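You operate a simulated robot arm through the tools that you are given. There is no shell and no other tool. Be economical: measure what you need, move in short steps, check, and stop when the job is done.

You run a simulated two-armed robot. Do the job below in one go: nothing can be reset, and whatever is moved stays where it is left.

TASK
Hold each link still and drive its pin home.
Fine: press both yellow plugs home too.

The check looks at the end state, three seconds after you hand in, the way a careful person would. Anything else that was tipped, shoved, dropped, spilled or broken makes it a failure.

THE ROBOT
Two 7-joint arms with two-finger parallel grippers on one trunk, on a base that drives. Base frame: it is fixed to the floor where the robot stands at the start and does not move with it; the origin is under the middle of the robot, x ahead of it, y to its left, z up. Readings come in m, rad, newtons and seconds.
The left shoulder is at the start at [0.06, 0.143, 0.949], the right one opposite. With the tool pointing down near the work surface each hand reaches from about 0.32 to 0.74 m from the robot's upright axis, wherever it stands, measured 20 degrees to its own side. Places, roughly: pin of the black link [0.5, -0.2, 0.9]; pin of the green link [1, -0.2, 0.9]; yellow plug of the black link [0.6, -0.2, 0.9]; yellow plug of the green link [1.2, -0.2, 0.9]. Payload 1.57 kg a hand.
The TCP of each hand is the grasp point between the finger pads, 0.03 m short of the fingertips. In the tool frame z runs along the fingers and y along their closing line. Largest opening 0.11 m; finger width 0.024, thickness 0.012; the body of the gripper, 0.048 by 0.112 m, starts 0.078 m behind the TCP.
Orientation is told as [roll, pitch, yaw] about the base's x, y, z axes, in that order, counted from this pose: with the fingers straight down and closing along the base's y, the tool's x points along the base's -x, its y along +y and its z along -z.

THE INTERFACE
- The arms move only by the tool move_arm. It takes "left_rows", "right_rows" or both (then of equal length, played together; a hand with none holds still); each is a list of rows, each a list of 7 numbers: the finger opening in m, from 0 to 0.11, then the shift along the base's x, y, z in m, then the turn, a rotation vector about the base's x, y, z in rad. In form: [[gripper, dx, dy, dz, rx, ry, rz], ...]. A call has 1 to 20 rows; each row shifts and turns the commanded pose from where the row before left it. Rows are played at 5 a second. More than 0.05 m and 0.15 rad between two rows, or a gripper value outside its range, and nothing of the call is played. A pose out of reach is approached as far as the arm can. The call stops where the force on the tool passes 60 N (or 10 N more than at its start, if that is more) or the arm is blocked; 0.2 s more then pass. Each finger travels about 0.045 m/s and halts on what it meets, pressing with about 25 N; the grip force reading is that of the motor and also rises with nothing between the fingers. The clock runs only during rows and for 0.2 s after the last one: add rows that do not move to give the fingers time. The reply holds the time, the measured pose of the TCP, the force on the tool along the base axes, the opening and the grip force, in the units named above and with some noise, with the torque about the TCP (base axes, N m) and any sound that the robot's microphone picked up, and new pictures: "show" is both (left out), scene, wrist or none (wrist: the cameras of the hands that moved).
- Cameras (640 x 400 px; columns grow to the right, rows downward): "scene" is now at [0.0483, -0.0195, 1.5637]; the picture's right is [-0.22, -0.98, 0.00], its down [-0.71, 0.16, -0.69] and it looks along [0.67, -0.15, -0.73] (base axes); focal length 278 px, centre (320, 200). "left" rides on the left gripper at [0.07, -0.016, -0.141] in its tool frame; the picture's right is [0.23, 0.97, 0.00], its down [-0.85, 0.20, -0.48] and it looks along [-0.47, 0.11, 0.88] (tool axes); focal length 222 px, centre (320, 200). "right" rides on the right gripper at [0.07, 0.016, -0.141] in its tool frame; the picture's right is [-0.23, 0.97, 0.00], its down [-0.86, -0.20, -0.48] and it looks along [-0.47, -0.11, 0.88] (tool axes); focal length 222 px, centre (320, 200). There is no depth. A picture from a camera that has moved, and an enlarged one, comes with that camera's place and axes in the base frame and with its lens.
- lift_body(by): slides the trunk up (or, below 0, down) by that many m; the arms and the scene camera ride with it, the base frame stays. It gives what a move gives, with no picture.
- drive_base(legs): drives the robot by 1 to 6 legs, each [ahead, left, turn to the left] in m, m and rad, along the robot's own axes; the way and the turn of a leg run together, so that a leg with both is an arc; at most 1.5 m and 3.142 rad a leg. The arms and the cameras ride along, it lands a little off, and it stops where it bumps. It gives what a move gives, and a new picture of the scene camera.
- head_to(pan, tilt): turns the head with the scene camera to pan (to the left, within 1.501 rad either way) and tilt (down, from -0.506 to 1.204), counted from straight ahead of the robot. It gives what a move gives, and a new picture of the scene camera.
- inspect(camera, box): a new picture of the part [left, top, right, bottom] of that camera's present view, enlarged. No time passes.
- hand_in(): hands the job in; it is judged then, once.

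Go step by step. Nothing tells you exact positions but the pictures and the camera data: compare them with the known pose of the tool, close in by small moves and look again before you grip or let go. The budget is 120 turns and 260 pictures, counting those below and the enlarged ones. Unless the task says otherwise, let go and move clear before handing in, and close with one line.

The tools are called after "Call:" as name(argument=value, ...) on one line, values as JSON. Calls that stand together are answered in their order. move_arm: Moves the arms, as the interface text tells. Its arguments: {"type":"object","properties":{"left_rows":{"type":"array","items":{"type":"array","items":{"type":"number"}}},"right_rows":{"type":"array","items":{"type":"array","items":{"type":"number"}}},"show":{"type":"string","enum":["both","scene","wrist","none"]}},"required":[]} The other tools are called the same way: lift_body (by) slides the trunk up or down; drive_base (legs) drives the base; head_to (pan, tilt) turns the head that bears the scene camera; inspect (camera, box) takes an enlarged picture of a part of a camera's view; hand_in () hands the job in.

At the start:

```text
time: 0.0
left_tool_pos: [0.5344, 0.0482, 1.0956]
left_orientation: [0.002, 0.0, -0.001]
left_wrist_force: [0.1, 0.0, 0.5]
left_moment: [0.0, 0.01, -0.01]
left_finger_gap: 0.1102
left_finger_force: 0.1
right_tool_pos: [0.3947, -0.3571, 1.0967]
right_orientation: [0.0, 0.0, 0.0]
right_wrist_force: [-0.4, -0.5, -0.5]
right_moment: [-0.02, -0.04, -0.01]
right_finger_gap: 0.1102
right_finger_force: 0.0
trunk travel left (down, up): [-0.548, 0.042]
robot x, y, heading: [-0.0006, -0.0018, 0.0]
head pan, tilt: [-0.22, 0.817]
```

scene: 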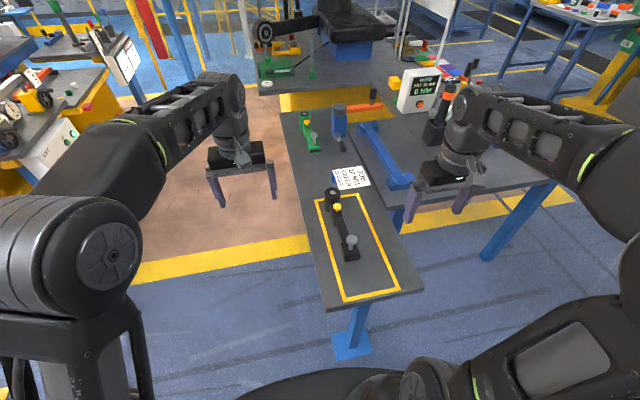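
right: 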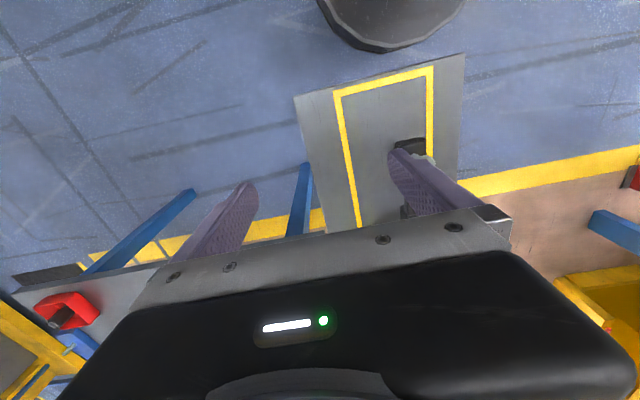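
left: 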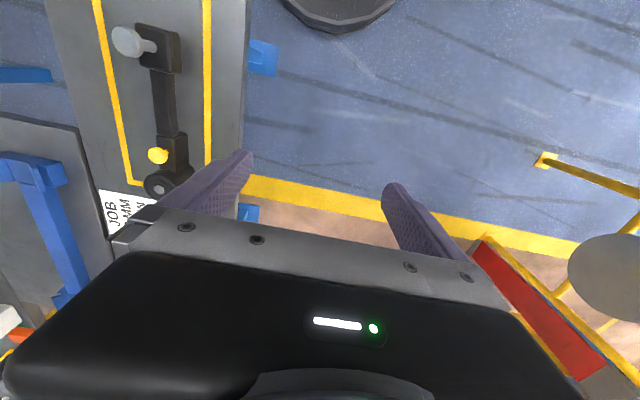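

I see a narrow bench with a black link in a yellow frame and a green link farther away. I'll enlarge both links and the job card before moving.

Call:
inspect(camera="scene", box=[300, 160, 400, 270])

Call:
inspect(camera="scene", box=[280, 90, 400, 165])

Call:
inspect(camera="left", box=[80, 0, 260, 220])

Call:
inspect(camera="scene", box=[380, 60, 490, 130])

```text
3.64 times, centred on (350, 215) of scene
camera zoom: at [0.0483, -0.0195, 1.5637], right [-0.22, -0.98, 0.0], down [-0.71, 0.16, -0.69], along [0.67, -0.15, -0.73], focal length 1010 px, centre (211, 146)
```

zoom: 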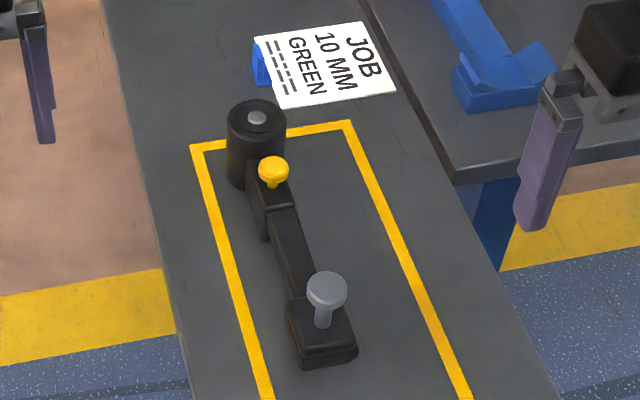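

```text
5.33 times, centred on (340, 128) of scene
camera zoom: at [0.0483, -0.0195, 1.5637], right [-0.22, -0.98, 0.0], down [-0.71, 0.16, -0.69], along [0.67, -0.15, -0.73], focal length 1481 px, centre (213, 587)
```

zoom: 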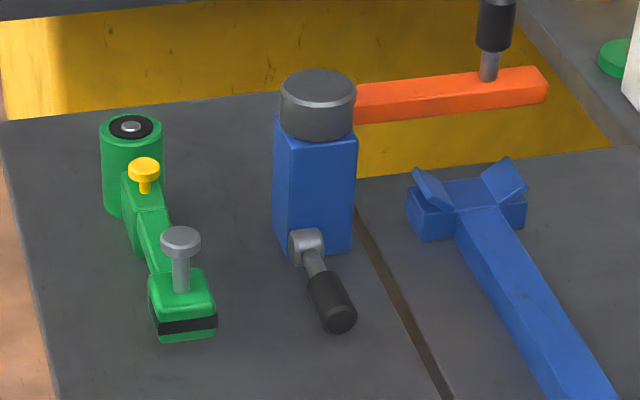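

```text
1.82 times, centred on (170, 110) of left
camera zoom: at [0.4649, 0.0337, 1.2382], right [-0.23, 0.97, 0.0], down [0.85, 0.2, 0.48], along [0.47, 0.11, -0.88], focal length 404 px, centre (593, 364)
```

zoom: 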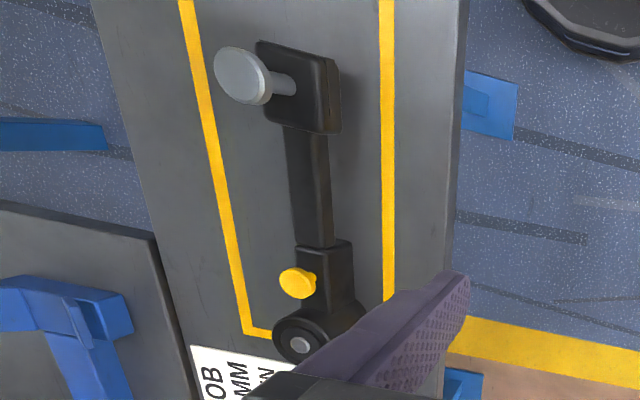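

```text
5.71 times, centred on (435, 95) of scene
camera zoom: at [0.0483, -0.0195, 1.5637], right [-0.22, -0.98, 0.0], down [-0.71, 0.16, -0.69], along [0.67, -0.15, -0.73], focal length 1587 px, centre (-337, 800)
```

zoom: 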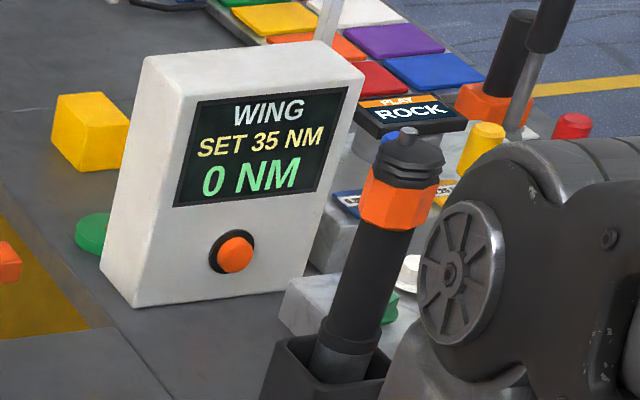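

The black pin head is at about (0.482, -0.208, 0.90) and its plug at about (0.643, -0.211, 0.868). I'll move the base right so both hands reach the link comfortably, then look again.

Call:
drive_base(legs=[[0, -0.21, 0]])

Call:
head_to(pan=0.0, tilt=0.9)

Call:
inspect(camera="scene", box=[270, 130, 370, 230])

Call:
inspect(camera="left", box=[150, 0, 400, 170])

```text
time: 1.6
left_tool_pos: [0.5352, -0.1617, 1.0959]
left_orientation: [-0.001, 0.0, 0.001]
left_wrist_force: [-0.1, -0.7, 1.1]
left_moment: [0.05, 0.0, -0.01]
left_finger_gap: 0.1097
left_finger_force: 0.2
right_tool_pos: [0.3935, -0.5693, 1.0975]
right_orientation: [0.003, 0.0, 0.001]
right_wrist_force: [0.3, 0.2, -0.7]
right_moment: [0.02, 0.02, -0.02]
right_finger_gap: 0.1096
right_finger_force: 0.1
trunk travel left (down, up): [-0.548, 0.042]
robot x, y, heading: [0.0015, -0.2088, -0.001]
head pan, tilt: [-0.22, 0.817]
camera scene: at [0.0482, -0.2309, 1.5637], right [-0.22, -0.98, 0.0], down [-0.71, 0.16, -0.68], along [0.67, -0.15, -0.73], focal length 278 px, centre (320, 200)
```

scene: 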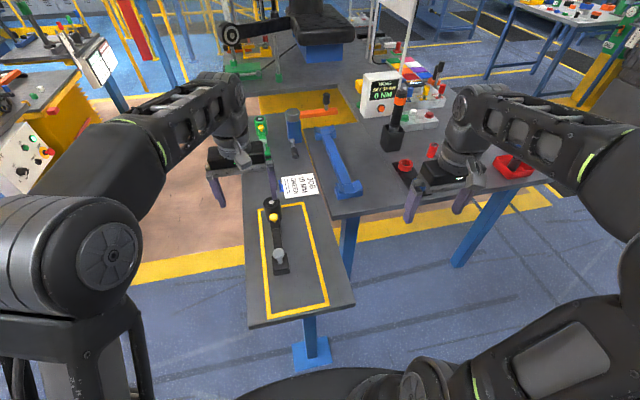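

```text
time: 2.4
left_tool_pos: [0.5348, -0.1614, 1.0957]
left_orientation: [0.001, -0.001, -0.001]
left_wrist_force: [1.1, 0.7, 0.0]
left_moment: [-0.04, 0.01, 0.01]
left_finger_gap: 0.11
left_finger_force: 0.0
right_tool_pos: [0.3931, -0.5679, 1.0973]
right_orientation: [0.001, 0.001, 0.001]
right_wrist_force: [-0.9, -0.6, 0.1]
right_moment: [-0.02, 0.01, -0.02]
right_finger_gap: 0.1099
right_finger_force: 0.0
trunk travel left (down, up): [-0.548, 0.042]
robot x, y, heading: [-0.0022, -0.2092, 0.0]
head pan, tilt: [0.0, 0.901]
camera scene: at [0.0458, -0.212, 1.5572], right [0.0, -1.0, 0.0], down [-0.78, 0.0, -0.62], along [0.62, 0.0, -0.78], focal length 278 px, centre (320, 200)
```

scene: 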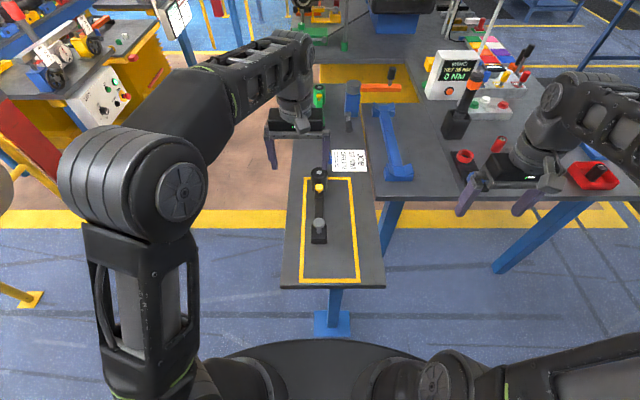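

```text
4.00 times, centred on (320, 180) of scene
camera zoom: at [0.0458, -0.212, 1.5572], right [0.0, -1.0, 0.0], down [-0.78, 0.0, -0.62], along [0.62, 0.0, -0.78], focal length 1111 px, centre (320, 280)
```

zoom: 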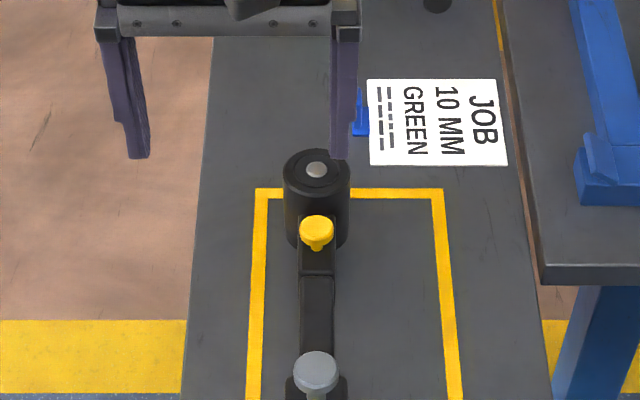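

```text
2.35 times, centred on (275, 85) of left
camera zoom: at [0.4649, -0.1765, 1.2383], right [-0.23, 0.97, 0.0], down [0.85, 0.2, 0.48], along [0.47, 0.11, -0.88], focal length 523 px, centre (426, 471)
```

zoom: 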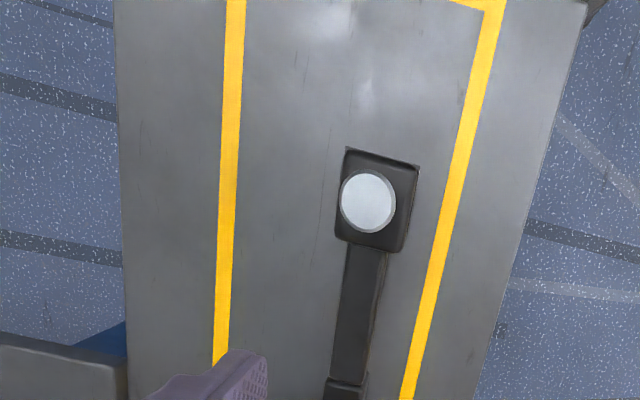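

I need a side view to see how the link stands, so I'll swing the left hand out to the left side and roll it to look across.

Call:
move_arm(left_rows=[[0.11, -0.03, 0.05, 0, 0, 0, 0], [0.11, -0.03, 0.05, 0, -0.14, 0, 0], [0.11, -0.03, 0.05, -0.02, -0.14, 0, 0], [0.11, -0.03, 0.05, -0.02, -0.14, 0, 0], [0.11, 0, 0.04, -0.02, -0.14, 0, 0], [0.11, 0, 0.02, -0.02, -0.14, 0, 0], [0.11, 0, 0, -0.02, -0.14, 0, 0]], show="wrist")

```text
refused: row 1 steps farther than a row can; nothing moved
```

Call:
move_arm(left_rows=[[0.11, -0.02, 0.04, 0, 0, 0, 0], [0.11, -0.02, 0.04, 0, -0.14, 0, 0], [0.11, -0.02, 0.04, -0.02, -0.14, 0, 0], [0.11, -0.02, 0.04, -0.02, -0.14, 0, 0], [0.11, 0, 0.04, -0.02, -0.14, 0, 0], [0.11, 0, 0.04, -0.02, -0.14, 0, 0], [0.11, 0, 0, -0.02, -0.14, 0, 0]], show="wrist")

```text
time: 4.0
left_tool_pos: [0.4556, 0.0778, 0.9958]
left_orientation: [-0.841, -0.003, -0.001]
left_wrist_force: [0.1, -0.1, 0.0]
left_moment: [-0.03, 0.01, -0.03]
left_finger_gap: 0.1101
left_finger_force: 0.0
right_tool_pos: [0.3947, -0.5675, 1.0968]
right_orientation: [0.001, -0.001, 0.001]
right_wrist_force: [0.5, 0.1, 0.4]
right_moment: [-0.01, 0.02, 0.04]
right_finger_gap: 0.1102
right_finger_force: 0.0
trunk travel left (down, up): [-0.548, 0.042]
robot x, y, heading: [0.0009, -0.2136, -0.002]
head pan, tilt: [0.0, 0.901]
camera left: at [0.3863, 0.1741, 1.1023], right [-0.23, 0.65, -0.73], down [0.85, 0.49, 0.17], along [0.47, -0.58, -0.66], focal length 222 px, centre (320, 200)
```

left: 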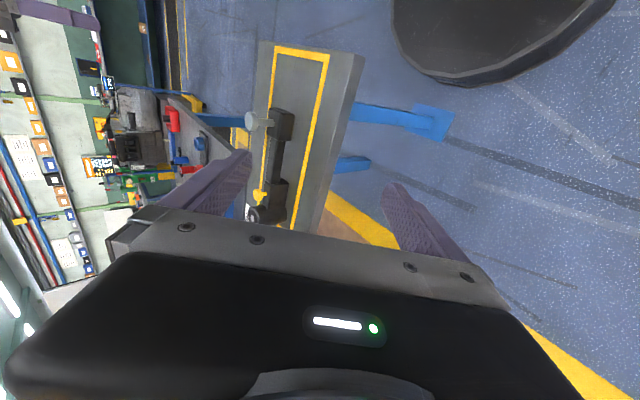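

Call:
inspect(camera="left", box=[225, 90, 335, 235])

```text
2.76 times, centred on (280, 162) of left
camera zoom: at [0.3863, 0.1741, 1.1023], right [-0.23, 0.65, -0.73], down [0.85, 0.49, 0.17], along [0.47, -0.58, -0.66], focal length 613 px, centre (430, 303)
```

zoom: 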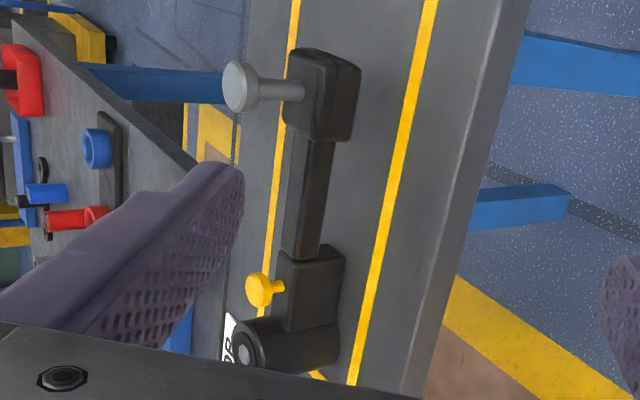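

The link lies along x at y ≈ -0.209, with the bench top near z 0.79 and the block top near 0.85. The left hand goes above the bar at x ≈ 0.555, with its body leaning forward to leave room for the right hand.

Call:
move_arm(left_rows=[[0.11, 0, 0, 0.045, 0.14, 0, 0], [0.11, 0.02, -0.02, 0.03, 0.14, 0, 0], [0.11, 0.02, -0.04, 0, 0.14, 0, 0], [0.11, 0.02, -0.04, 0, 0.14, 0, 0], [0.11, 0.02, -0.04, 0, 0.14, 0, 0], [0.11, 0.02, -0.04, 0, 0.141, 0, 0], [0.11, 0, -0.045, 0, 0, 0.1, 0], [0.11, 0, -0.045, 0, 0, 0.1, 0], [0.11, 0, -0.017, -0.03, 0, 0.1, 0], [0.11, 0, 0, -0.03, 0, 0.1, 0]])

Call:
inspect(camera="left", box=[160, 0, 480, 200])

```text
time: 6.2
left_tool_pos: [0.5538, -0.1243, 1.0728]
left_orientation: [0.002, 0.049, 0.0]
left_wrist_force: [-0.2, -0.1, -0.7]
left_moment: [0.02, 0.01, -0.01]
left_finger_gap: 0.11
left_finger_force: 0.1
left hand out of reach, approached as far as the arm can: row 7, 8, 9, 10
right_tool_pos: [0.3944, -0.5689, 1.0978]
right_orientation: [-0.002, 0.001, 0.001]
right_wrist_force: [-0.4, 0.4, 0.0]
right_moment: [-0.01, 0.02, 0.04]
right_finger_gap: 0.1099
right_finger_force: 0.1
trunk travel left (down, up): [-0.548, 0.042]
robot x, y, heading: [-0.0, -0.2084, 0.002]
head pan, tilt: [0.0, 0.901]
camera scene: at [0.0459, -0.2121, 1.5572], right [0.0, -1.0, 0.0], down [-0.78, 0.0, -0.62], along [0.62, 0.0, -0.78], focal length 278 px, centre (320, 200)
camera left: at [0.492, -0.1399, 1.2174], right [-0.23, 0.97, 0.01], down [0.88, 0.2, 0.44], along [0.42, 0.11, -0.9], focal length 222 px, centre (320, 200)
```

scene: 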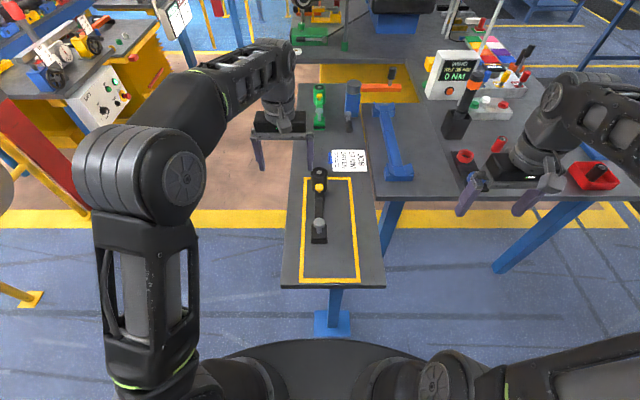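
left: 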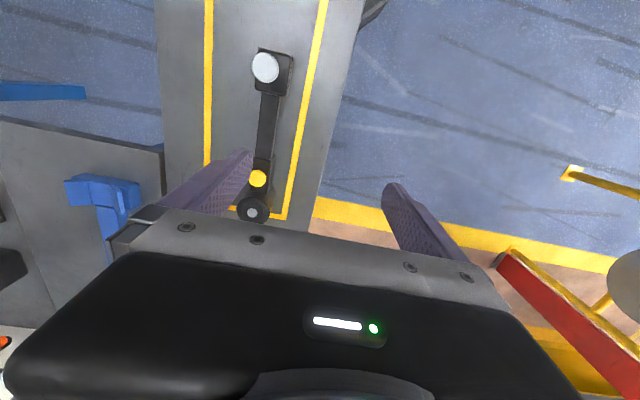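

```text
2.00 times, centred on (320, 100) of left
camera zoom: at [0.492, -0.1399, 1.2174], right [-0.23, 0.97, 0.01], down [0.88, 0.2, 0.44], along [0.42, 0.11, -0.9], focal length 444 px, centre (320, 400)
```

zoom: 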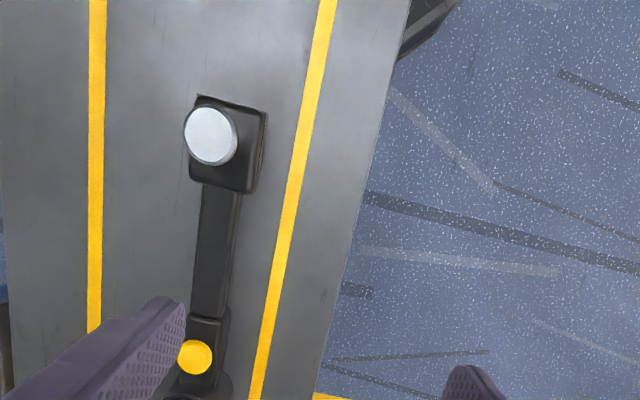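

Leaning forward is out of reach, so the left hand goes vertical at the bar near the hub (x ≈ 0.565) and the right hand will lean back toward the robot instead.

Call:
move_arm(left_rows=[[0.11, 0, 0, 0, 0, -0.1, 0], [0.11, 0, 0, 0, 0, -0.1, 0], [0.11, 0, 0, 0, 0, -0.1, 0], [0.11, 0, 0, 0, 0, -0.1, 0], [0.11, 0.01, 0, 0, 0, 0, 0], [0.11, 0, 0, 0, 0, 0, 0]])

```text
time: 7.6
left_tool_pos: [0.5646, -0.1232, 1.0723]
left_orientation: [0.001, -0.353, 0.0]
left_wrist_force: [-0.2, -0.1, 0.9]
left_moment: [-0.01, 0.0, -0.01]
left_finger_gap: 0.1098
left_finger_force: 0.1
right_tool_pos: [0.3941, -0.5693, 1.0965]
right_orientation: [0.001, -0.001, 0.0]
right_wrist_force: [0.2, -0.4, 0.1]
right_moment: [0.0, 0.0, -0.01]
right_finger_gap: 0.1099
right_finger_force: 0.1
trunk travel left (down, up): [-0.548, 0.042]
robot x, y, heading: [-0.0021, -0.2108, -0.002]
head pan, tilt: [0.0, 0.901]
camera scene: at [0.0453, -0.2119, 1.5572], right [0.0, -1.0, 0.0], down [-0.78, 0.0, -0.62], along [0.62, 0.0, -0.78], focal length 278 px, centre (320, 200)
camera left: at [0.4509, -0.1391, 1.1812], right [-0.21, 0.97, -0.08], down [0.64, 0.2, 0.74], along [0.74, 0.11, -0.66], focal length 222 px, centre (320, 200)
```

scene: 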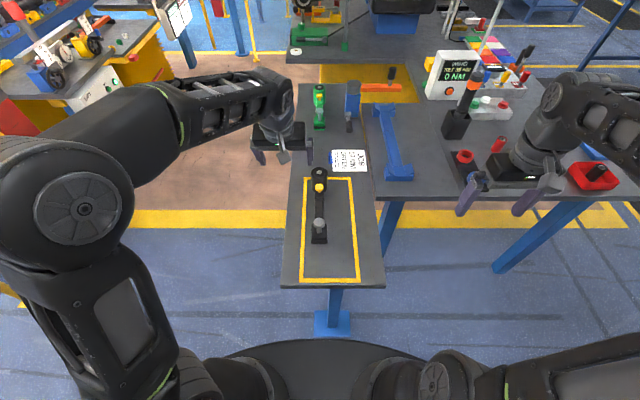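
left: 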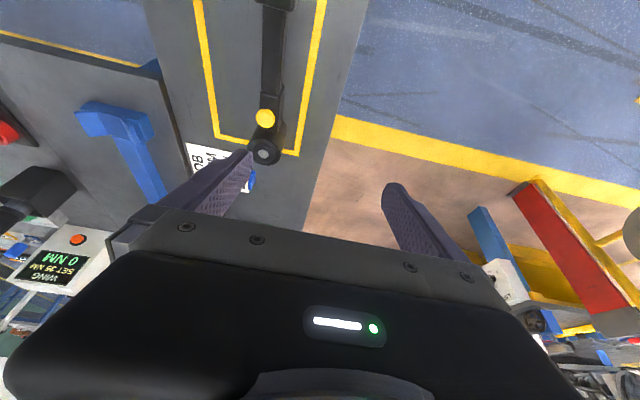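

Call:
move_arm(left_rows=[[0.11, 0, -0.03, 0, 0, 0.1, 0], [0.11, 0, -0.03, 0, 0, 0.1, 0], [0.11, 0, -0.026, -0.02, 0, 0.1, 0], [0.11, 0, 0, -0.04, 0, 0.053, 0], [0.11, 0, 0, -0.04, 0, 0, 0], [0.11, 0, 0, 0, 0, 0, 0]])

Call:
inspect(camera="left", box=[200, 0, 440, 200])

Call:
inspect(camera="scene", box=[260, 130, 380, 260])

```text
time: 9.0
left_tool_pos: [0.5663, -0.2108, 0.9704]
left_orientation: [0.001, 0.001, 0.001]
left_wrist_force: [-0.6, -0.2, -0.5]
left_moment: [0.01, 0.01, 0.0]
left_finger_gap: 0.1098
left_finger_force: 0.1
right_tool_pos: [0.3941, -0.5678, 1.0975]
right_orientation: [0.0, -0.001, 0.0]
right_wrist_force: [0.1, -0.7, -0.3]
right_moment: [0.03, -0.01, 0.02]
right_finger_gap: 0.11
right_finger_force: 0.0
trunk travel left (down, up): [-0.548, 0.042]
robot x, y, heading: [0.001, -0.2109, 0.001]
head pan, tilt: [0.0, 0.901]
camera scene: at [0.0455, -0.2118, 1.5572], right [0.0, -1.0, 0.0], down [-0.78, 0.0, -0.62], along [0.62, 0.0, -0.78], focal length 278 px, centre (320, 200)
camera left: at [0.4981, -0.2269, 1.1125], right [-0.23, 0.97, 0.0], down [0.86, 0.2, 0.48], along [0.46, 0.11, -0.88], focal length 222 px, centre (320, 200)
```

scene: 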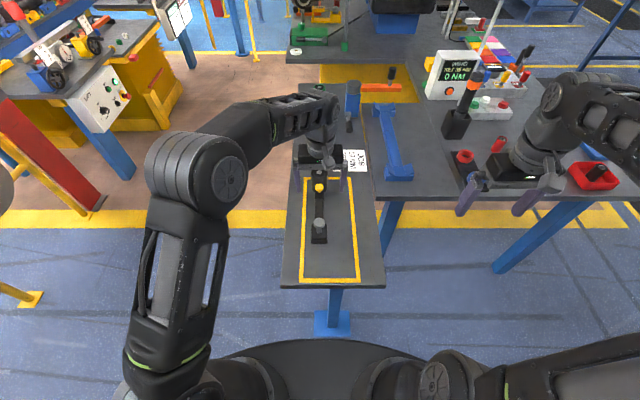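
left: 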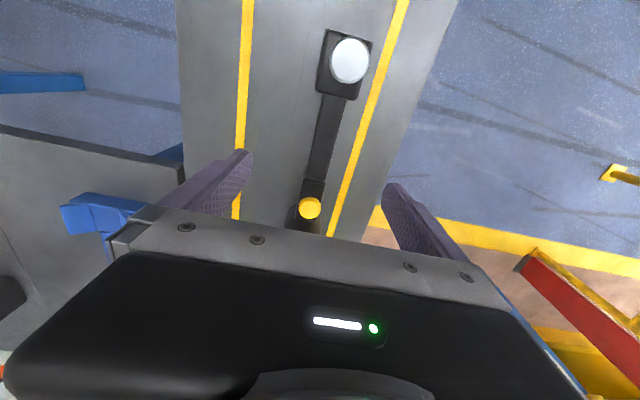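

```text
2.00 times, centred on (320, 100) of left
camera zoom: at [0.4981, -0.2269, 1.1125], right [-0.23, 0.97, 0.0], down [0.86, 0.2, 0.48], along [0.46, 0.11, -0.88], focal length 444 px, centre (320, 400)
```

zoom: 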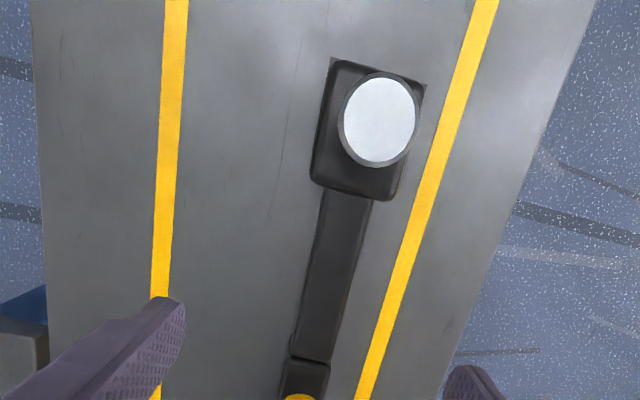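

```text
3.08 times, centred on (320, 195) of scene
camera zoom: at [0.0455, -0.2118, 1.5572], right [0.0, -1.0, 0.0], down [-0.78, 0.0, -0.62], along [0.62, 0.0, -0.78], focal length 855 px, centre (320, 215)
```

zoom: 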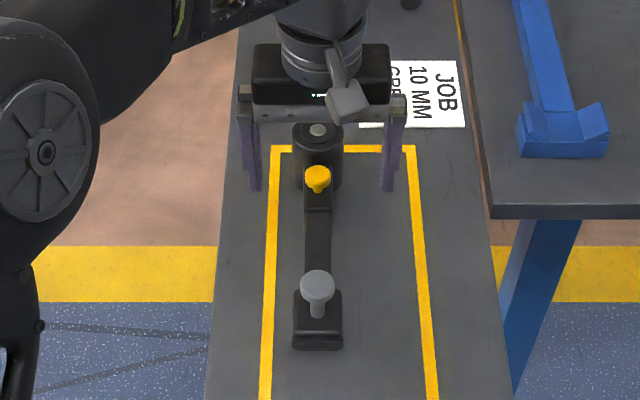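

Call:
move_arm(left_rows=[[0.11, 0, 0, -0.04, 0, 0, 0], [0.11, 0, 0, -0.04, 0, 0, 0], [0.11, 0, 0, -0.035, 0, 0, 0], [0.11, 0, 0, 0, 0, 0, 0]])

Call:
inspect(camera="scene", box=[270, 140, 370, 250])

Call:
inspect(camera="left", box=[200, 0, 440, 200])

```text
time: 10.0
left_tool_pos: [0.564, -0.2117, 0.8551]
left_orientation: [0.001, 0.002, 0.002]
left_wrist_force: [-0.3, 0.5, 0.1]
left_moment: [0.01, 0.04, 0.0]
left_finger_gap: 0.1101
left_finger_force: 0.2
right_tool_pos: [0.3933, -0.5683, 1.0976]
right_orientation: [0.001, 0.0, -0.001]
right_wrist_force: [0.2, -0.6, 0.2]
right_moment: [0.03, -0.01, -0.01]
right_finger_gap: 0.11
right_finger_force: 0.1
trunk travel left (down, up): [-0.548, 0.042]
robot x, y, heading: [-0.0005, -0.2111, 0.002]
head pan, tilt: [0.0, 0.901]
camera scene: at [0.0455, -0.212, 1.5572], right [0.0, -1.0, 0.0], down [-0.78, 0.0, -0.62], along [0.62, 0.0, -0.78], focal length 278 px, centre (320, 200)
camera left: at [0.4952, -0.2257, 0.9987], right [-0.23, 0.97, 0.0], down [0.86, 0.2, 0.48], along [0.46, 0.11, -0.88], focal length 222 px, centre (320, 200)
```

scene: 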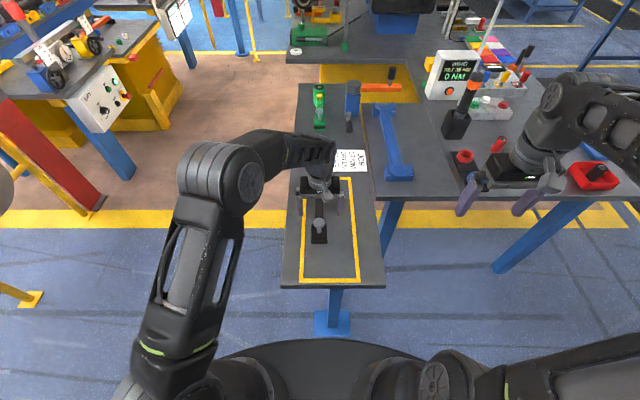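
left: 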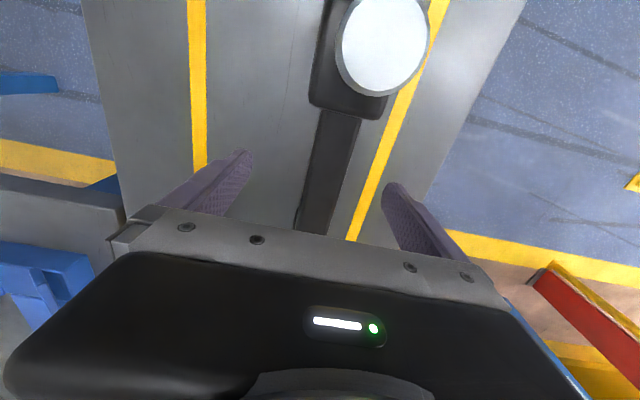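

```text
3.64 times, centred on (320, 195) of scene
camera zoom: at [0.0455, -0.212, 1.5572], right [0.0, -1.0, 0.0], down [-0.78, 0.0, -0.62], along [0.62, 0.0, -0.78], focal length 1010 px, centre (320, 218)
```

zoom: 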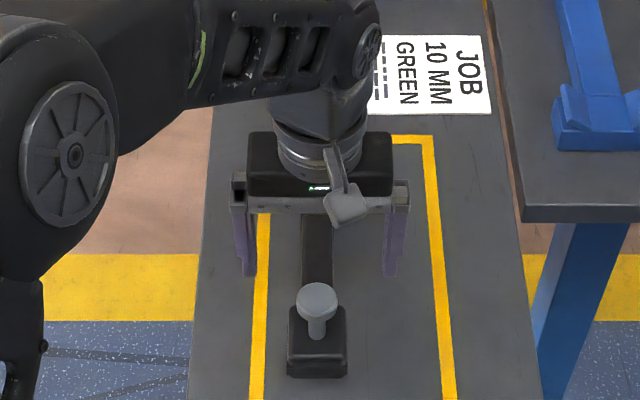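

```text
2.00 times, centred on (320, 100) of left
camera zoom: at [0.4952, -0.2257, 0.9987], right [-0.23, 0.97, 0.0], down [0.86, 0.2, 0.48], along [0.46, 0.11, -0.88], focal length 444 px, centre (320, 400)
```

zoom: 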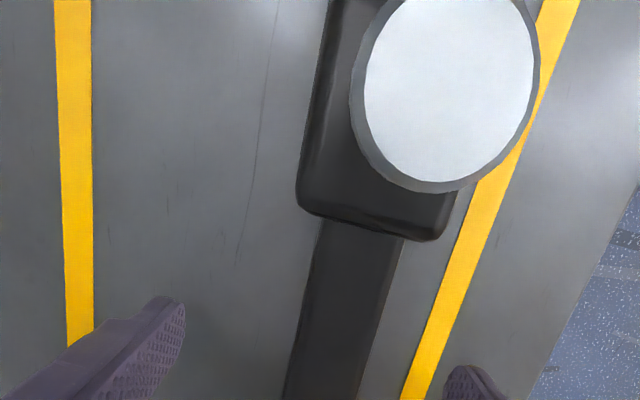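

The fingertips are straddling the bar. I'll shift 2 cm toward the hub for more room near the pin, lower a bit and close.

Call:
move_arm(left_rows=[[0.11, 0.022, 0.003, 0, 0, 0, 0], [0.11, 0, 0, -0.01, 0, 0, 0], [0.11, 0, 0, -0.008, 0, 0, 0], [0.11, 0, 0, 0, 0, 0, 0]], show="none")

Call:
move_arm(left_rows=[[0, 0, 0, 0, 0, 0, 0], [0, 0, 0, 0, 0, 0, 0], [0, 0, 0, 0, 0, 0, 0], [0, 0, 0, 0, 0, 0, 0], [0, 0, 0, 0, 0, 0, 0], [0, 0, 0, 0, 0, 0, 0]])

Call:
inspect(camera="scene", box=[270, 140, 370, 250])

```text
time: 11.0
left_tool_pos: [0.5862, -0.2054, 0.839]
left_orientation: [0.001, 0.001, 0.0]
left_wrist_force: [0.1, 0.2, 0.4]
left_moment: [-0.02, 0.01, 0.01]
left_finger_gap: 0.1097
left_finger_force: 0.2
right_tool_pos: [0.3937, -0.5675, 1.0968]
right_orientation: [0.0, -0.001, 0.001]
right_wrist_force: [-1.1, 0.1, -0.2]
right_moment: [0.04, 0.0, 0.01]
right_finger_gap: 0.1098
right_finger_force: 0.1
trunk travel left (down, up): [-0.548, 0.042]
robot x, y, heading: [0.0004, -0.2095, 0.001]
head pan, tilt: [0.0, 0.901]
```

```text
time: 12.4
left_tool_pos: [0.5868, -0.2076, 0.8384]
left_orientation: [0.001, 0.001, -0.002]
left_wrist_force: [0.0, -2.8, -0.2]
left_moment: [-0.13, 0.02, -0.01]
left_finger_gap: 0.0279
left_finger_force: 24.6
right_tool_pos: [0.3935, -0.5686, 1.0975]
right_orientation: [0.001, -0.001, 0.0]
right_wrist_force: [-0.6, 0.4, 0.9]
right_moment: [-0.01, -0.01, 0.0]
right_finger_gap: 0.1101
right_finger_force: 0.0
trunk travel left (down, up): [-0.548, 0.042]
robot x, y, heading: [0.0003, -0.21, -0.002]
head pan, tilt: [0.0, 0.901]
camera scene: at [0.0458, -0.2125, 1.5572], right [0.0, -1.0, 0.0], down [-0.78, 0.0, -0.62], along [0.62, 0.0, -0.78], focal length 278 px, centre (320, 200)
camera left: at [0.5181, -0.2223, 0.9814], right [-0.23, 0.97, 0.0], down [0.86, 0.2, 0.48], along [0.46, 0.11, -0.88], focal length 222 px, centre (320, 200)
```

scene: 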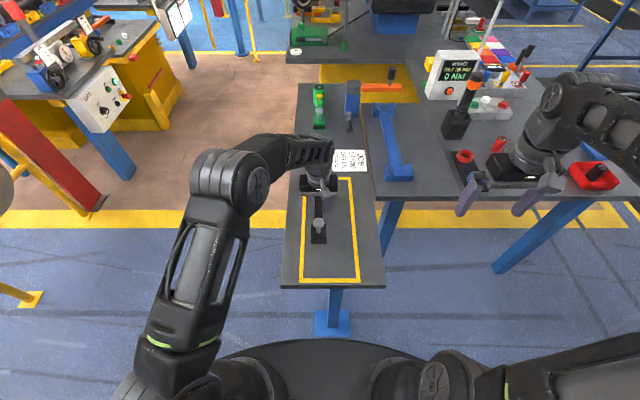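
left: 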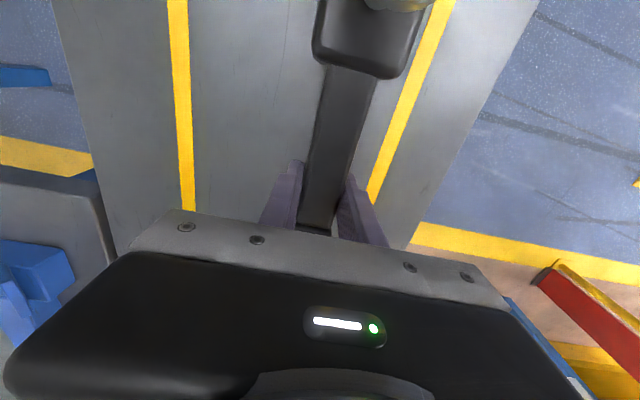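

```text
3.64 times, centred on (320, 195) of scene
camera zoom: at [0.0458, -0.2125, 1.5572], right [0.0, -1.0, 0.0], down [-0.78, 0.0, -0.62], along [0.62, 0.0, -0.78], focal length 1010 px, centre (320, 218)
```

zoom: 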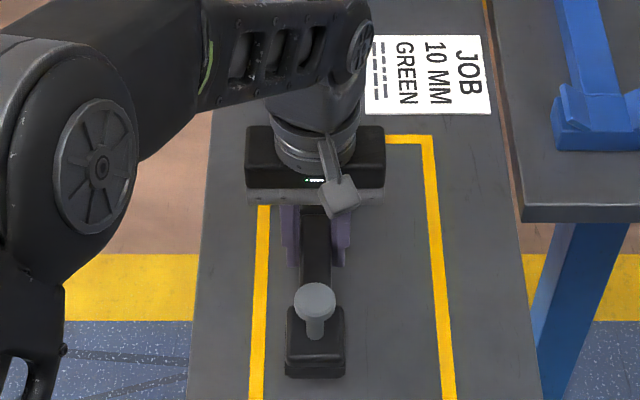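

The link is gripped. The right hand now closes its fingers, leans its body back, and comes over the pin at about (0.485, -0.2085).

Call:
move_arm(right_rows=[[0, 0, 0, 0, 0, -0.1, 0], [0, 0, 0.02, 0, 0, -0.1, 0], [0, 0, 0.04, 0, 0, -0.1, 0], [0, 0, 0.04, 0, 0, -0.1, 0], [0, 0.01, 0.04, 0, 0, 0, 0], [0, 0.01, 0.045, 0, 0, 0, 0], [0, 0.01, 0.045, 0, 0, 0, 0], [0, 0.01, 0.045, 0, 0, 0, 0], [0, 0.02, 0.04, 0, 0, 0, 0], [0, 0.019, 0.045, -0.01, 0, 0, 0], [0, 0, 0, -0.03, 0, 0, 0], [0, 0, 0, -0.03, 0, 0, 0], [0, 0, 0, -0.03, 0, 0, 0], [0, 0, 0, 0, 0, 0, 0]])

Call:
inspect(camera="scene", box=[260, 140, 380, 260])

Call:
inspect(camera="left", box=[240, 0, 460, 150])

```text
time: 14.6
left_tool_pos: [0.594, -0.1964, 0.8391]
left_orientation: [0.001, -0.003, 0.019]
left_wrist_force: [2.1, 5.0, 6.8]
left_moment: [-0.02, -0.2, 0.14]
left_finger_gap: 0.0277
left_finger_force: 24.7
right_tool_pos: [0.4616, -0.2262, 1.0906]
right_orientation: [-0.021, -0.394, 0.0]
right_wrist_force: [-4.0, -3.1, 0.8]
right_moment: [0.26, -0.3, 0.26]
right_finger_gap: 0.0
right_finger_force: 20.8
trunk travel left (down, up): [-0.548, 0.042]
robot x, y, heading: [-0.0011, -0.21, -0.002]
head pan, tilt: [0.0, 0.901]
stopped in row 10 (right hand): the force on the tool passed its limit at 123 N (the readings are from after the stop); the commanded pose is now the measured one
camera scene: at [0.0457, -0.2106, 1.5572], right [0.0, -1.0, 0.0], down [-0.78, 0.0, -0.62], along [0.62, 0.0, -0.78], focal length 278 px, centre (320, 200)
camera right: at [0.3442, -0.2072, 1.194], right [0.22, 0.97, 0.07], down [0.6, -0.19, 0.77], along [0.77, -0.13, -0.63], focal length 222 px, centre (320, 200)
```

scene: 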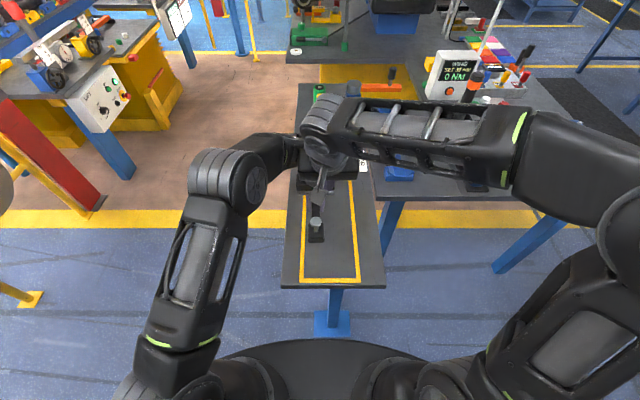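
right: 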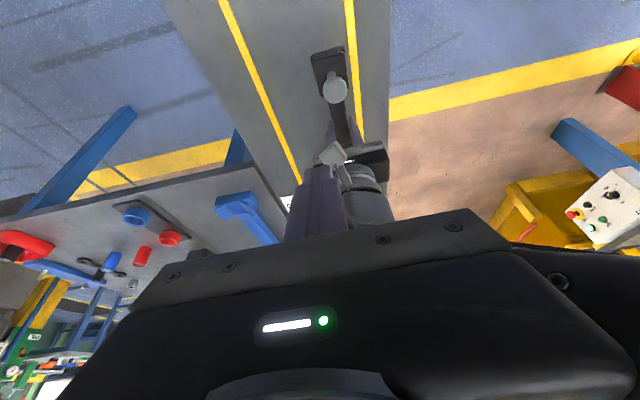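

```text
3.33 times, centred on (320, 200) of scene
camera zoom: at [0.0457, -0.2106, 1.5572], right [0.0, -1.0, 0.0], down [-0.78, 0.0, -0.62], along [0.62, 0.0, -0.78], focal length 926 px, centre (320, 200)
```

zoom: 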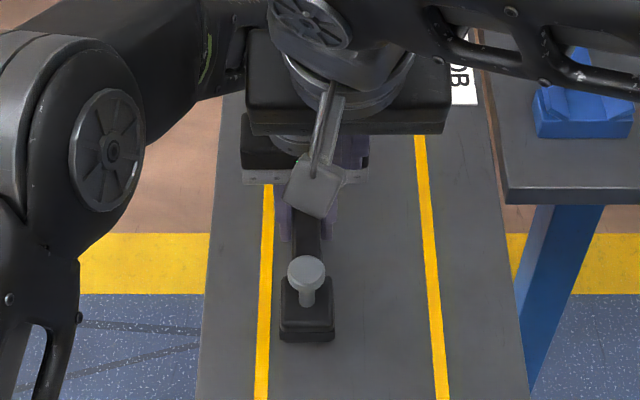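

```text
2.67 times, centred on (350, 75) of left
camera zoom: at [0.523, -0.2129, 0.9807], right [-0.24, 0.97, 0.0], down [0.85, 0.21, 0.48], along [0.47, 0.12, -0.88], focal length 592 px, centre (240, 533)
```

zoom: 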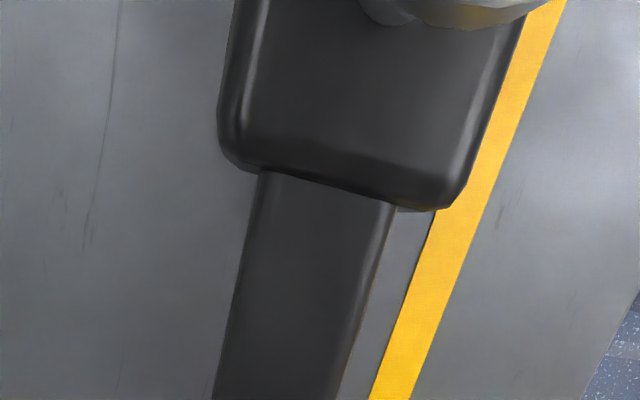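

The hands bumped: the right gripper ran into the left forearm. I'll back the right hand off and come in low from the right, with its body leaning to -y so it clears the left arm.

Call:
move_arm(right_rows=[[0, 0, -0.03, 0, 0, 0, 0], [0, 0, -0.045, 0, 0, 0, 0], [0, 0, -0.045, 0, 0, 0.1, 0], [0, 0, -0.03, 0, 0, 0.1, 0], [0, 0, 0, 0, 0.13, 0.074, 0], [0, 0, 0, 0, 0.13, 0, 0], [0, 0.01, 0, -0.04, 0.13, 0, 0], [0, 0.013, 0, -0.04, 0.13, 0, 0], [0, 0, 0, -0.044, 0, 0, 0], [0, 0, 0, 0, 0, 0, 0]])

Call:
inspect(camera="scene", box=[260, 140, 380, 260])

```text
time: 16.8
left_tool_pos: [0.5905, -0.1987, 0.8387]
left_orientation: [-0.001, -0.001, 0.016]
left_wrist_force: [1.3, 1.7, 13.0]
left_moment: [-0.02, -0.37, 0.03]
left_finger_gap: 0.0277
left_finger_force: 25.2
right_tool_pos: [0.483, -0.3758, 0.9664]
right_orientation: [0.504, -0.102, -0.068]
right_wrist_force: [0.2, 0.3, -0.1]
right_moment: [0.0, 0.02, 0.02]
right_finger_gap: 0.0001
right_finger_force: 21.9
trunk travel left (down, up): [-0.548, 0.042]
robot x, y, heading: [0.0033, -0.2091, -0.002]
head pan, tilt: [0.0, 0.901]
camera scene: at [0.0448, -0.212, 1.5572], right [0.0, -1.0, 0.0], down [-0.78, 0.0, -0.62], along [0.62, 0.0, -0.78], focal length 278 px, centre (320, 200)
camera right: at [0.3976, -0.4239, 1.0904], right [0.23, 0.84, 0.49], down [0.79, -0.46, 0.41], along [0.57, 0.29, -0.77], focal length 222 px, centre (320, 200)
```

scene: 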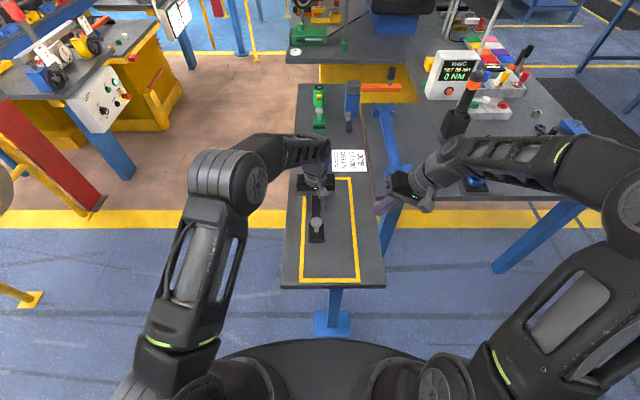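
right: 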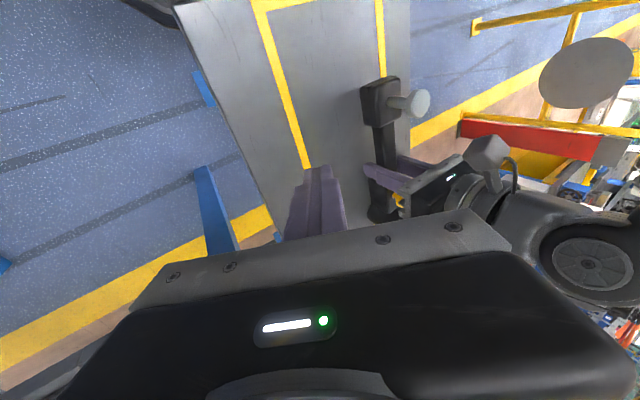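

```text
3.33 times, centred on (320, 200) of scene
camera zoom: at [0.0448, -0.212, 1.5572], right [0.0, -1.0, 0.0], down [-0.78, 0.0, -0.62], along [0.62, 0.0, -0.78], focal length 926 px, centre (320, 200)
```

zoom: 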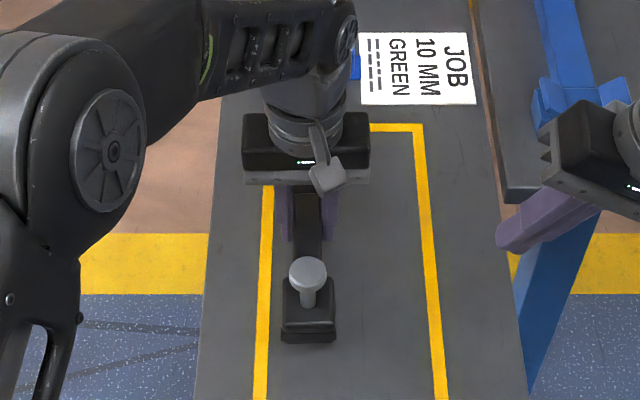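

The bump moved the held link about 9 mm toward +y. I'll return it with the left hand to where it was gripped and check the forces.

Call:
move_arm(left_rows=[[0, -0.001, -0.003, 0, 0, 0, -0.005], [0, -0.001, -0.003, 0, 0, 0, -0.005], [0, -0.001, -0.003, 0, 0, 0, -0.006], [0, 0, 0, 0, 0, 0, 0]], show="none")

Call:
inspect(camera="right", box=[340, 60, 500, 240])

Call:
inspect(camera="scene", box=[270, 140, 370, 250])

```text
time: 17.8
left_tool_pos: [0.5889, -0.2063, 0.8397]
left_orientation: [-0.001, -0.003, -0.001]
left_wrist_force: [1.9, 8.5, 15.5]
left_moment: [0.13, -0.4, 0.24]
left_finger_gap: 0.0277
left_finger_force: 25.0
right_tool_pos: [0.4831, -0.3747, 0.9674]
right_orientation: [0.503, -0.102, -0.067]
right_wrist_force: [-0.6, 0.1, 0.0]
right_moment: [-0.04, 0.03, -0.01]
right_finger_gap: 0.0002
right_finger_force: 21.5
trunk travel left (down, up): [-0.548, 0.042]
robot x, y, heading: [0.0001, -0.2118, 0.001]
head pan, tilt: [0.0, 0.901]
```

```text
2.22 times, centred on (420, 150) of right
camera zoom: at [0.3975, -0.423, 1.091], right [0.23, 0.84, 0.49], down [0.79, -0.46, 0.41], along [0.57, 0.29, -0.77], focal length 494 px, centre (98, 311)
```

zoom: 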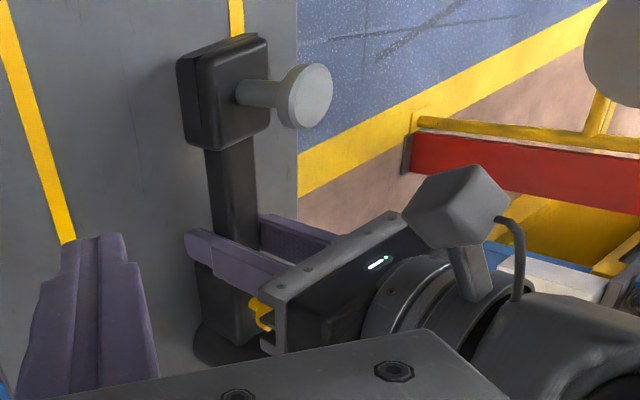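

```text
3.64 times, centred on (320, 195) of scene
camera zoom: at [0.0445, -0.211, 1.5573], right [0.0, -1.0, 0.0], down [-0.78, 0.0, -0.62], along [0.62, 0.0, -0.78], focal length 1010 px, centre (320, 218)
```

zoom: 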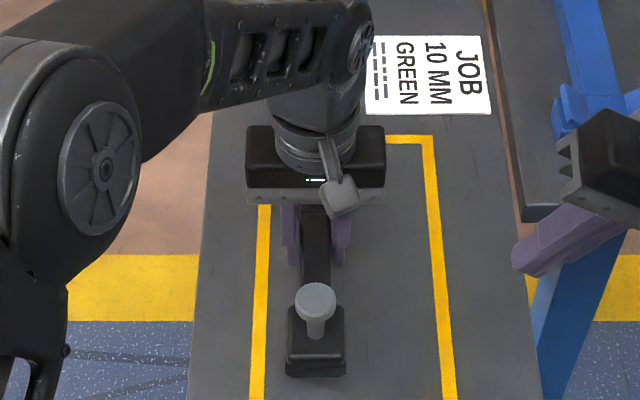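

The pin is back at its first spot. The left hand's camera box sits close by, so I'll lean the right hand a bit more toward the robot and slide it in over the pin from the right.

Call:
move_arm(right_rows=[[0, 0, 0, 0, 0, -0.1, 0], [0, 0, 0.03, 0, 0, -0.1, 0], [0, 0, 0.04, 0, 0, 0, 0], [0, 0.002, 0.04, -0.003, 0, 0, 0], [0, 0, 0.03, -0.003, 0, 0, 0], [0, 0, 0.022, 0, 0, 0, 0], [0, 0, 0, 0, 0, 0, 0]])

Call:
inspect(camera="scene", box=[270, 140, 370, 250])

Call:
inspect(camera="right", box=[240, 60, 440, 240])

Call:
inspect(camera="left", box=[240, 0, 460, 150])

```text
time: 19.4
left_tool_pos: [0.5874, -0.2066, 0.8382]
left_orientation: [0.0, -0.004, -0.001]
left_wrist_force: [-0.4, 3.8, 13.5]
left_moment: [0.05, -0.29, 0.11]
left_finger_gap: 0.0278
left_finger_force: 24.4
right_tool_pos: [0.4848, -0.2137, 0.962]
right_orientation: [0.518, -0.301, -0.069]
right_wrist_force: [0.4, 0.3, -0.2]
right_moment: [0.04, -0.02, -0.02]
right_finger_gap: 0.0
right_finger_force: 21.1
trunk travel left (down, up): [-0.548, 0.042]
robot x, y, heading: [0.0021, -0.2106, -0.002]
head pan, tilt: [0.0, 0.901]
camera scene: at [0.0444, -0.2116, 1.5572], right [0.0, -1.0, 0.0], down [-0.78, 0.0, -0.62], along [0.62, 0.0, -0.78], focal length 278 px, centre (320, 200)
camera right: at [0.3769, -0.2618, 1.0655], right [0.13, 0.84, 0.53], down [0.69, -0.46, 0.56], along [0.71, 0.29, -0.64], focal length 222 px, centre (320, 200)
```

scene: 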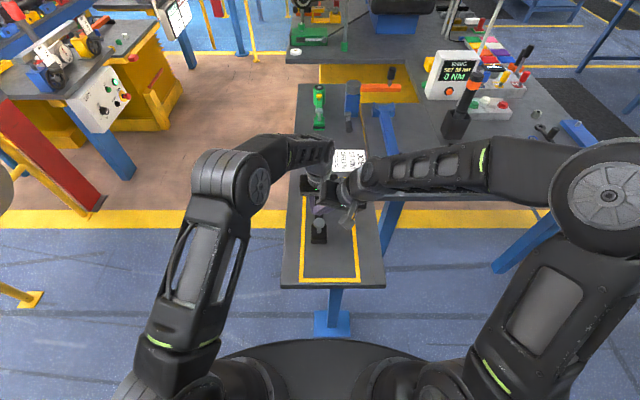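
right: 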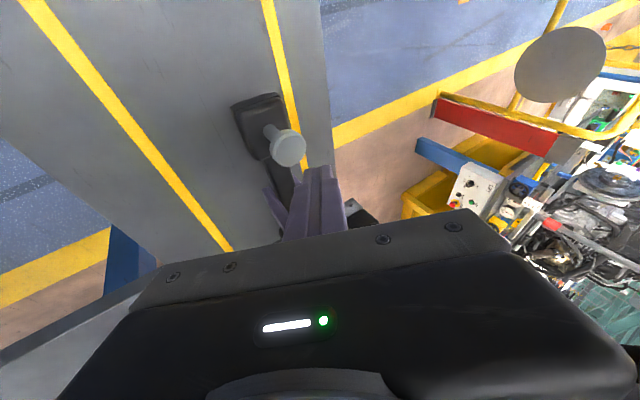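

```text
3.64 times, centred on (320, 195) of scene
camera zoom: at [0.0444, -0.2116, 1.5572], right [0.0, -1.0, 0.0], down [-0.78, 0.0, -0.62], along [0.62, 0.0, -0.78], focal length 1010 px, centre (320, 218)
```

zoom: 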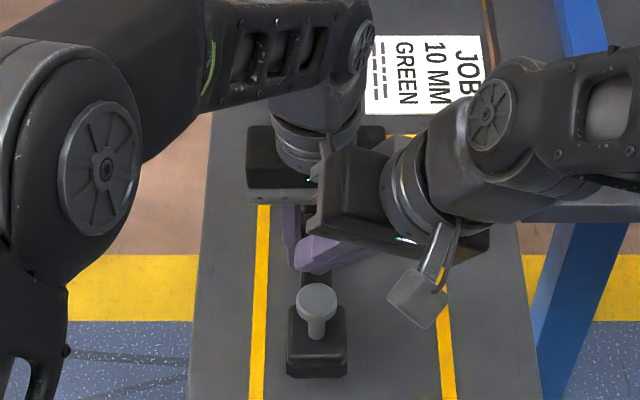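

```text
2.22 times, centred on (340, 150) of right
camera zoom: at [0.3769, -0.2618, 1.0655], right [0.13, 0.84, 0.53], down [0.69, -0.46, 0.56], along [0.71, 0.29, -0.64], focal length 494 px, centre (276, 311)
```

zoom: 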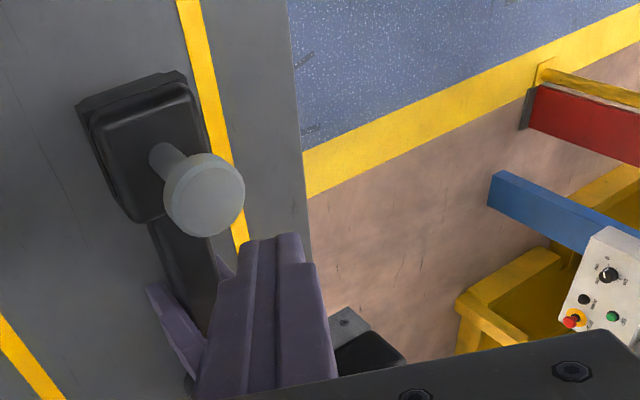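

```text
2.67 times, centred on (350, 75) of left
camera zoom: at [0.5183, -0.2231, 0.9807], right [-0.23, 0.97, 0.0], down [0.85, 0.2, 0.48], along [0.47, 0.11, -0.88], focal length 592 px, centre (240, 533)
```

zoom: 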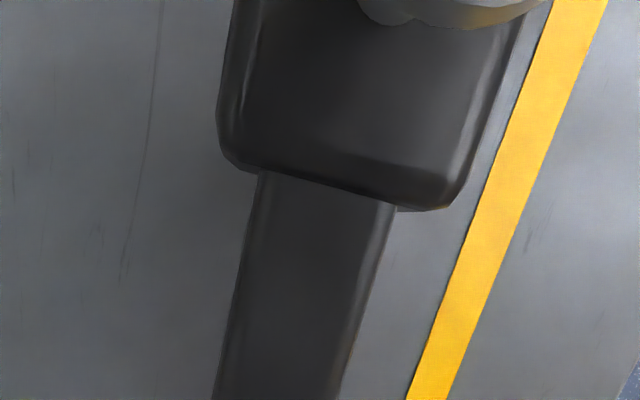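

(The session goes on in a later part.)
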